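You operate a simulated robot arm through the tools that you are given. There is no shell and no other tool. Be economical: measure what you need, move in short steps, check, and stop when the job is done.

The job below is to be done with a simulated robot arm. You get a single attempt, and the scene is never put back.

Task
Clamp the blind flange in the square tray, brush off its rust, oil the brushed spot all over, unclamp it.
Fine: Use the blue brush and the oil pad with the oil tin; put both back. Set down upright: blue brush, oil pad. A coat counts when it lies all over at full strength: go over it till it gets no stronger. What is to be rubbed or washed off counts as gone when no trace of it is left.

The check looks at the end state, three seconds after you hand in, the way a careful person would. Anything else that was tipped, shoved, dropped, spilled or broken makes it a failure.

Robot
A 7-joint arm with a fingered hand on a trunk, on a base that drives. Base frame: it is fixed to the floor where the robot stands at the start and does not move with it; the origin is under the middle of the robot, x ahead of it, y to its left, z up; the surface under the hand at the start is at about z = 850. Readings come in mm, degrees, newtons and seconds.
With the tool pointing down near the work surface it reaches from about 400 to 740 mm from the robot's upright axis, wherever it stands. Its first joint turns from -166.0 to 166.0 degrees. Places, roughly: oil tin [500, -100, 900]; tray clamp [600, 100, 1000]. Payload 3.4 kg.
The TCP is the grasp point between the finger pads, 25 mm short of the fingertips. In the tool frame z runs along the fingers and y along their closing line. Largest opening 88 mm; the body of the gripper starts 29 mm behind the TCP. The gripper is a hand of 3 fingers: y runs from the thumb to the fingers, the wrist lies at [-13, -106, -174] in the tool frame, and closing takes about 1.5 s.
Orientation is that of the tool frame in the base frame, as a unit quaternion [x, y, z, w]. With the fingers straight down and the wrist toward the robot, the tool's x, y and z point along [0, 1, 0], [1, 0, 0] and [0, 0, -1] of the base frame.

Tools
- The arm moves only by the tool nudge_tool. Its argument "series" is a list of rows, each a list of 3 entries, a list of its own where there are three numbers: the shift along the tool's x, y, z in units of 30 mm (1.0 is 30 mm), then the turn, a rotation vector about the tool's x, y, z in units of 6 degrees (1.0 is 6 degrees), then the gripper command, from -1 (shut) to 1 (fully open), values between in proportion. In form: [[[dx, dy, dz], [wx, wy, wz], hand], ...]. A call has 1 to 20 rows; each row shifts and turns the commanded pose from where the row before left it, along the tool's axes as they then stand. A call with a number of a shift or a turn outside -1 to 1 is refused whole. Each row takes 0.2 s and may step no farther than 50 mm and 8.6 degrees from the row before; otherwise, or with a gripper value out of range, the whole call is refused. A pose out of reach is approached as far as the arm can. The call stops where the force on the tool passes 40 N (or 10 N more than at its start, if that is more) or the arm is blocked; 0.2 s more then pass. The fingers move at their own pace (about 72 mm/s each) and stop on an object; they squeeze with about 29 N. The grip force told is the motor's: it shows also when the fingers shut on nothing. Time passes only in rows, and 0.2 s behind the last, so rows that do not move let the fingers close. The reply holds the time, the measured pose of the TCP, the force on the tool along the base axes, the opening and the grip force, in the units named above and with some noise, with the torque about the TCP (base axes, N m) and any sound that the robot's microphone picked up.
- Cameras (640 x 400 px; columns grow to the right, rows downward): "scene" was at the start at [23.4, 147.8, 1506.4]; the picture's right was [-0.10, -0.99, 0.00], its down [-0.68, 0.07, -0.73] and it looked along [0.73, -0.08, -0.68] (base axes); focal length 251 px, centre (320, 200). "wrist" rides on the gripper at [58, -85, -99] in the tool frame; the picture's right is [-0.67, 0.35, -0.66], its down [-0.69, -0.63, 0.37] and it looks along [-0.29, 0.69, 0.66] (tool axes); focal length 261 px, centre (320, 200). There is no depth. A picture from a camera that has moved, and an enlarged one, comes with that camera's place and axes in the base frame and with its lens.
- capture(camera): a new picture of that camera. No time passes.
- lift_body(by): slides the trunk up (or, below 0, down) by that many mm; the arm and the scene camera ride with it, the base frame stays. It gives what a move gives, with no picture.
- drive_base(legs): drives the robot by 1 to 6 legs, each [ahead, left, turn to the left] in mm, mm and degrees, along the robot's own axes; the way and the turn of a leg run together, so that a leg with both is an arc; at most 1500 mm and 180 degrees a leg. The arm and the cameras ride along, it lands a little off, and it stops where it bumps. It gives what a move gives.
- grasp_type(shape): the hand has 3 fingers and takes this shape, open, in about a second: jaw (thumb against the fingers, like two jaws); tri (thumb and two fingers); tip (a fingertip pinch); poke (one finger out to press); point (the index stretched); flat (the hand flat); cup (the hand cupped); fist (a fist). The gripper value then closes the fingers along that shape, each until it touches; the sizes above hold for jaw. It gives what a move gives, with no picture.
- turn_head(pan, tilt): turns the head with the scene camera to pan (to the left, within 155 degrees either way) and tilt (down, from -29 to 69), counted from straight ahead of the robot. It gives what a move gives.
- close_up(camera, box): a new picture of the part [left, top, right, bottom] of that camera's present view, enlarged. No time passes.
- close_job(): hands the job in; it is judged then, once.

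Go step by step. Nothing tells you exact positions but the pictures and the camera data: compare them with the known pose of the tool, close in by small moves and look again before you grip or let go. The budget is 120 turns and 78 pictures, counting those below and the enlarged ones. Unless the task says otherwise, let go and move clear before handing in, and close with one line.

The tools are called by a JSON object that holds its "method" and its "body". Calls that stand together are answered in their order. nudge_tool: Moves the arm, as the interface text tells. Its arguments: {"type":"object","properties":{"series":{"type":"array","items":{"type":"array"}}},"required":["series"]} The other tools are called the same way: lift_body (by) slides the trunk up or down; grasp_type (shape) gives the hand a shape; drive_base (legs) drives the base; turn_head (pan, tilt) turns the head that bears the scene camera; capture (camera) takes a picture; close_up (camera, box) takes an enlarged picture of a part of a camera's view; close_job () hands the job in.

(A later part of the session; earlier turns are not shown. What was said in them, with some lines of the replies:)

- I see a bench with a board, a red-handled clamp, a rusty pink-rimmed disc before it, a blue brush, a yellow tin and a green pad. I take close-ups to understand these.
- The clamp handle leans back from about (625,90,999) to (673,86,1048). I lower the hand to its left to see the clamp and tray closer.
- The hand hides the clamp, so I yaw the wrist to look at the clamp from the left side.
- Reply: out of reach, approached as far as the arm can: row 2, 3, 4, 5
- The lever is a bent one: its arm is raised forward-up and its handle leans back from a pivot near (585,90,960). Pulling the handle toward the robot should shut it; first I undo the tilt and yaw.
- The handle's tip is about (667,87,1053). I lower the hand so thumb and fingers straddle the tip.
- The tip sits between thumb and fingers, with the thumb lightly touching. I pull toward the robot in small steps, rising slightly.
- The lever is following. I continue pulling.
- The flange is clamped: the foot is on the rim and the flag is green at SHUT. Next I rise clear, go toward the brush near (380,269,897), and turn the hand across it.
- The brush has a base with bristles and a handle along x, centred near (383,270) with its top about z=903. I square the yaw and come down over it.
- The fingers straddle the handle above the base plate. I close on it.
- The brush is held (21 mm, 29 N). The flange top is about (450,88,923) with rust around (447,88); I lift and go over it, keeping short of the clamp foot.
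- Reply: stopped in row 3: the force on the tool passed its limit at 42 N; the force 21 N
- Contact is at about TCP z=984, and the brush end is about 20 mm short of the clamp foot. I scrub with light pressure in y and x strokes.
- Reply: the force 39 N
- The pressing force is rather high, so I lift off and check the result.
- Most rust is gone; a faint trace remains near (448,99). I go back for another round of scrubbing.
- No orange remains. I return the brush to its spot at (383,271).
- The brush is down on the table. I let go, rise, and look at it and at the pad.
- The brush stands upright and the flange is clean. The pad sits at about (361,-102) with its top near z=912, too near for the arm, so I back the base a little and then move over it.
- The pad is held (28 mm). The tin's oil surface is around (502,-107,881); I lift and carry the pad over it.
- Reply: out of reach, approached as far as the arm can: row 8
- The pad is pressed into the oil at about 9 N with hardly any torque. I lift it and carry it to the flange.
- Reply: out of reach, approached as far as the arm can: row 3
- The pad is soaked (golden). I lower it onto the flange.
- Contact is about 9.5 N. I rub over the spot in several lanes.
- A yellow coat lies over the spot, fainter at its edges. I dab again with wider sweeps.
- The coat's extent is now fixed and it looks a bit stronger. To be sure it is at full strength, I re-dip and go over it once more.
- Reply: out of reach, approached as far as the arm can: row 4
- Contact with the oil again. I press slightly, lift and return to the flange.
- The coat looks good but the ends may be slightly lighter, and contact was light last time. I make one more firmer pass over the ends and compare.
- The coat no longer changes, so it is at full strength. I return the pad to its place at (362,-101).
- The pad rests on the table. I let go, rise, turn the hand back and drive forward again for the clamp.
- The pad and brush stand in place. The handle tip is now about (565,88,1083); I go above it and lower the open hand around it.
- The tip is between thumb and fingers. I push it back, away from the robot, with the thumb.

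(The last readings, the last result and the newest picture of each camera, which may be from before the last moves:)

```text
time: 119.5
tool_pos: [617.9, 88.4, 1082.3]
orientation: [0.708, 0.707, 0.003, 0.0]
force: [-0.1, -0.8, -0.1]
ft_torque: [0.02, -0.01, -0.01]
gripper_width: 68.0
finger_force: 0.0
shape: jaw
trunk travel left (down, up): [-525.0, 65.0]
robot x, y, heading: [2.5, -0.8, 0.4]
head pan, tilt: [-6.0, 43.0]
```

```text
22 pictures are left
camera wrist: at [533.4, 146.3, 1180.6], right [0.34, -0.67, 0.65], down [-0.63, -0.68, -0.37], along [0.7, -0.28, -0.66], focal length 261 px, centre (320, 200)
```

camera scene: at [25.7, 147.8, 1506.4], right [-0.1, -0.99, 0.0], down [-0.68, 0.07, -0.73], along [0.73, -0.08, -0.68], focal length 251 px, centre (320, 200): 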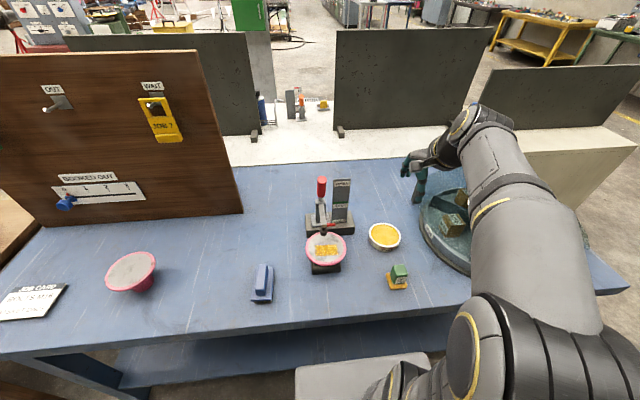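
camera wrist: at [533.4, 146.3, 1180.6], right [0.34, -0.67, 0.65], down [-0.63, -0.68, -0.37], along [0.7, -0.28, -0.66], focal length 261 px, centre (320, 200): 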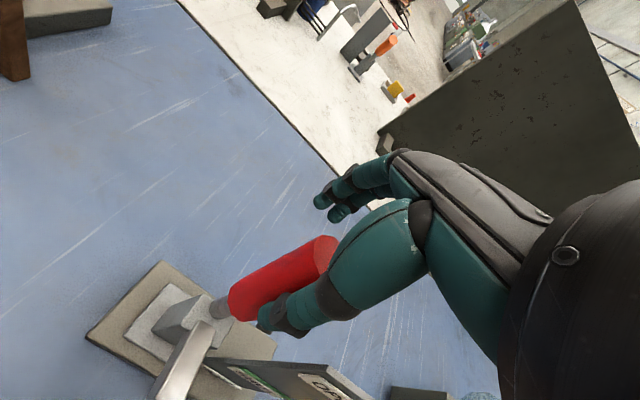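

{"method": "nudge_tool", "body": {"series": [[[0, 0.3, 0.1], [0, 0, 0], 0.55], [[0, 0.3, 0.1], [0, 0, 0], 0.55], [[0, 0.3, 0.1], [0, 0, 0], 0.55], [[0, 0.3, 0.15], [0, 0, 0], 0.55], [[0, 0.3, 0.15], [0, 0, 0], 0.55], [[0, 0.3, 0.15], [0, 0, 0], 0.55], [[0, 0, 0], [0, 0, 0], 0.55]]}}

{"method": "capture", "body": {"camera": "wrist"}}

{"method": "close_up", "body": {"camera": "scene", "box": [260, 140, 400, 280]}}

```text
time: 121.1
tool_pos: [670.7, 88.0, 1061.6]
orientation: [0.707, 0.707, 0.006, 0.001]
force: [-10.5, 0.3, 15.5]
ft_torque: [0.04, 0.99, -0.01]
gripper_width: 71.8
finger_force: 0.1
shape: jaw
trunk travel left (down, up): [-525.0, 65.0]
robot x, y, heading: [1.9, 0.1, 0.1]
head pan, tilt: [-6.0, 43.0]
```

```text
21 pictures are left
camera wrist: at [585.9, 145.6, 1161.4], right [0.34, -0.67, 0.65], down [-0.63, -0.68, -0.38], along [0.7, -0.28, -0.66], focal length 261 px, centre (320, 200)
```

wrist: 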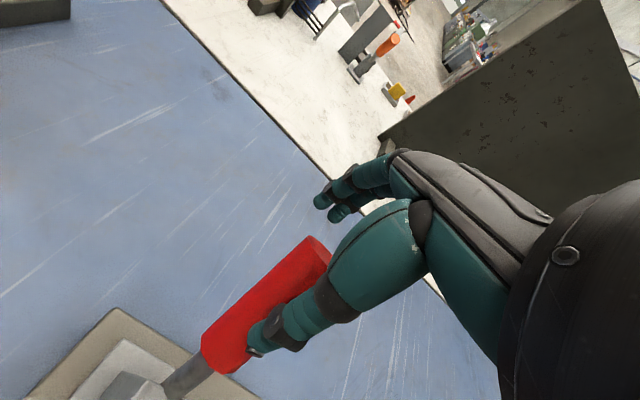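

```text
2.86 times, centred on (330, 210) of scene
camera zoom: at [20.3, 147.6, 1506.7], right [-0.1, -0.99, 0.0], down [-0.68, 0.07, -0.73], along [0.73, -0.08, -0.68], focal length 716 px, centre (291, 171)
```

zoom: 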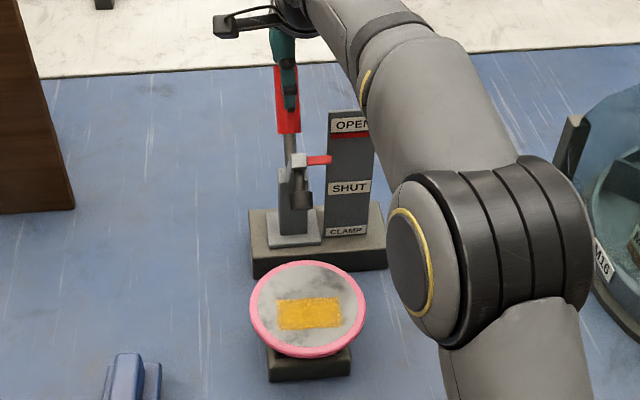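

The clamp is open again (red flag at OPEN) and at its stop. I back off upward and check everything.

{"method": "nudge_tool", "body": {"series": [[[0, -0.15, -0.3], [0, 0, 0], 0.55], [[0, 0, -1], [0, 0, 0], 0.55], [[0, 0, -1], [0, 0, 0], 0.55], [[0, 0, -1], [0, 0, 0], 1], [[0, -1, -0.5], [0, 0, 0], 1], [[-0.5, -1, 0], [0, 0, 0], 1], [[-1, -1, 0], [0, 0, 0], 1], [[-1, -1, 0], [0, 0, 0], 1], [[-1, -1, 0], [0, 0, 0], 1], [[-1, -1, 0], [0, 0, 0], 1], [[-1, -1, 0], [0, 0, 0], 1], [[-1, -1, 0], [0, 0, 0], 1], [[0, 0, 0], [0, 0, 0], 1]]}}

{"method": "close_up", "body": {"camera": "scene", "box": [230, 140, 430, 300]}}

{"method": "close_up", "body": {"camera": "scene", "box": [290, 220, 360, 275]}}

```text
time: 123.9
tool_pos: [427.9, -106.7, 1168.6]
orientation: [0.707, 0.707, 0.004, 0.001]
force: [0.7, 0.1, -0.5]
ft_torque: [-0.02, 0.06, -0.01]
gripper_width: 87.6
finger_force: 0.1
shape: jaw
trunk travel left (down, up): [-525.0, 65.0]
robot x, y, heading: [2.4, 2.3, 0.2]
head pan, tilt: [-6.0, 43.0]
```

```text
2.50 times, centred on (330, 220) of scene
camera zoom: at [24.5, 147.8, 1506.4], right [-0.1, -0.99, 0.0], down [-0.68, 0.07, -0.73], along [0.73, -0.08, -0.68], focal length 627 px, centre (295, 150)
```

zoom: 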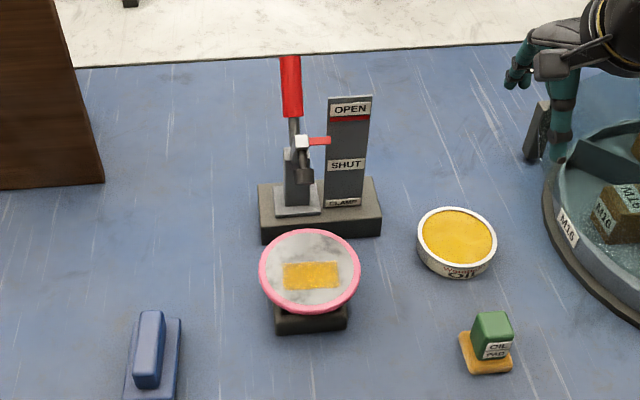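

```text
7.27 times, centred on (325, 248) of scene
camera zoom: at [24.5, 147.8, 1506.4], right [-0.1, -0.99, 0.0], down [-0.68, 0.07, -0.73], along [0.73, -0.08, -0.68], focal length 1824 px, centre (284, -146)
```

zoom: 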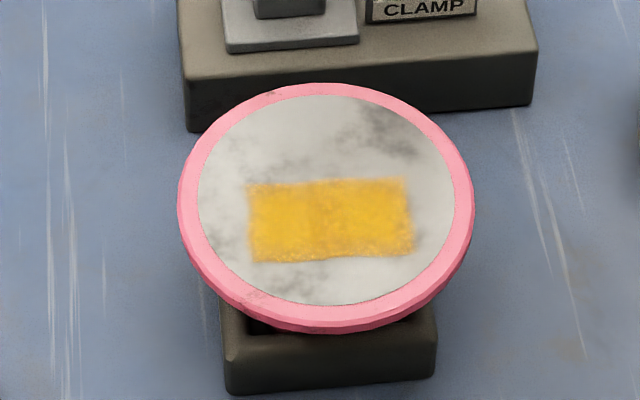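

The flange is clean and oiled all over the spot, the clamp is open, and the brush and pad stand upright in their places, so I hand in.

{"method": "close_job", "body": {}}

```text
The job is handed in.
```

I clamped the flange, brushed it until no rust showed, oiled the spot until the coat got no stronger, and unclamped it. The blue brush and oil pad are back in their places, standing upright.
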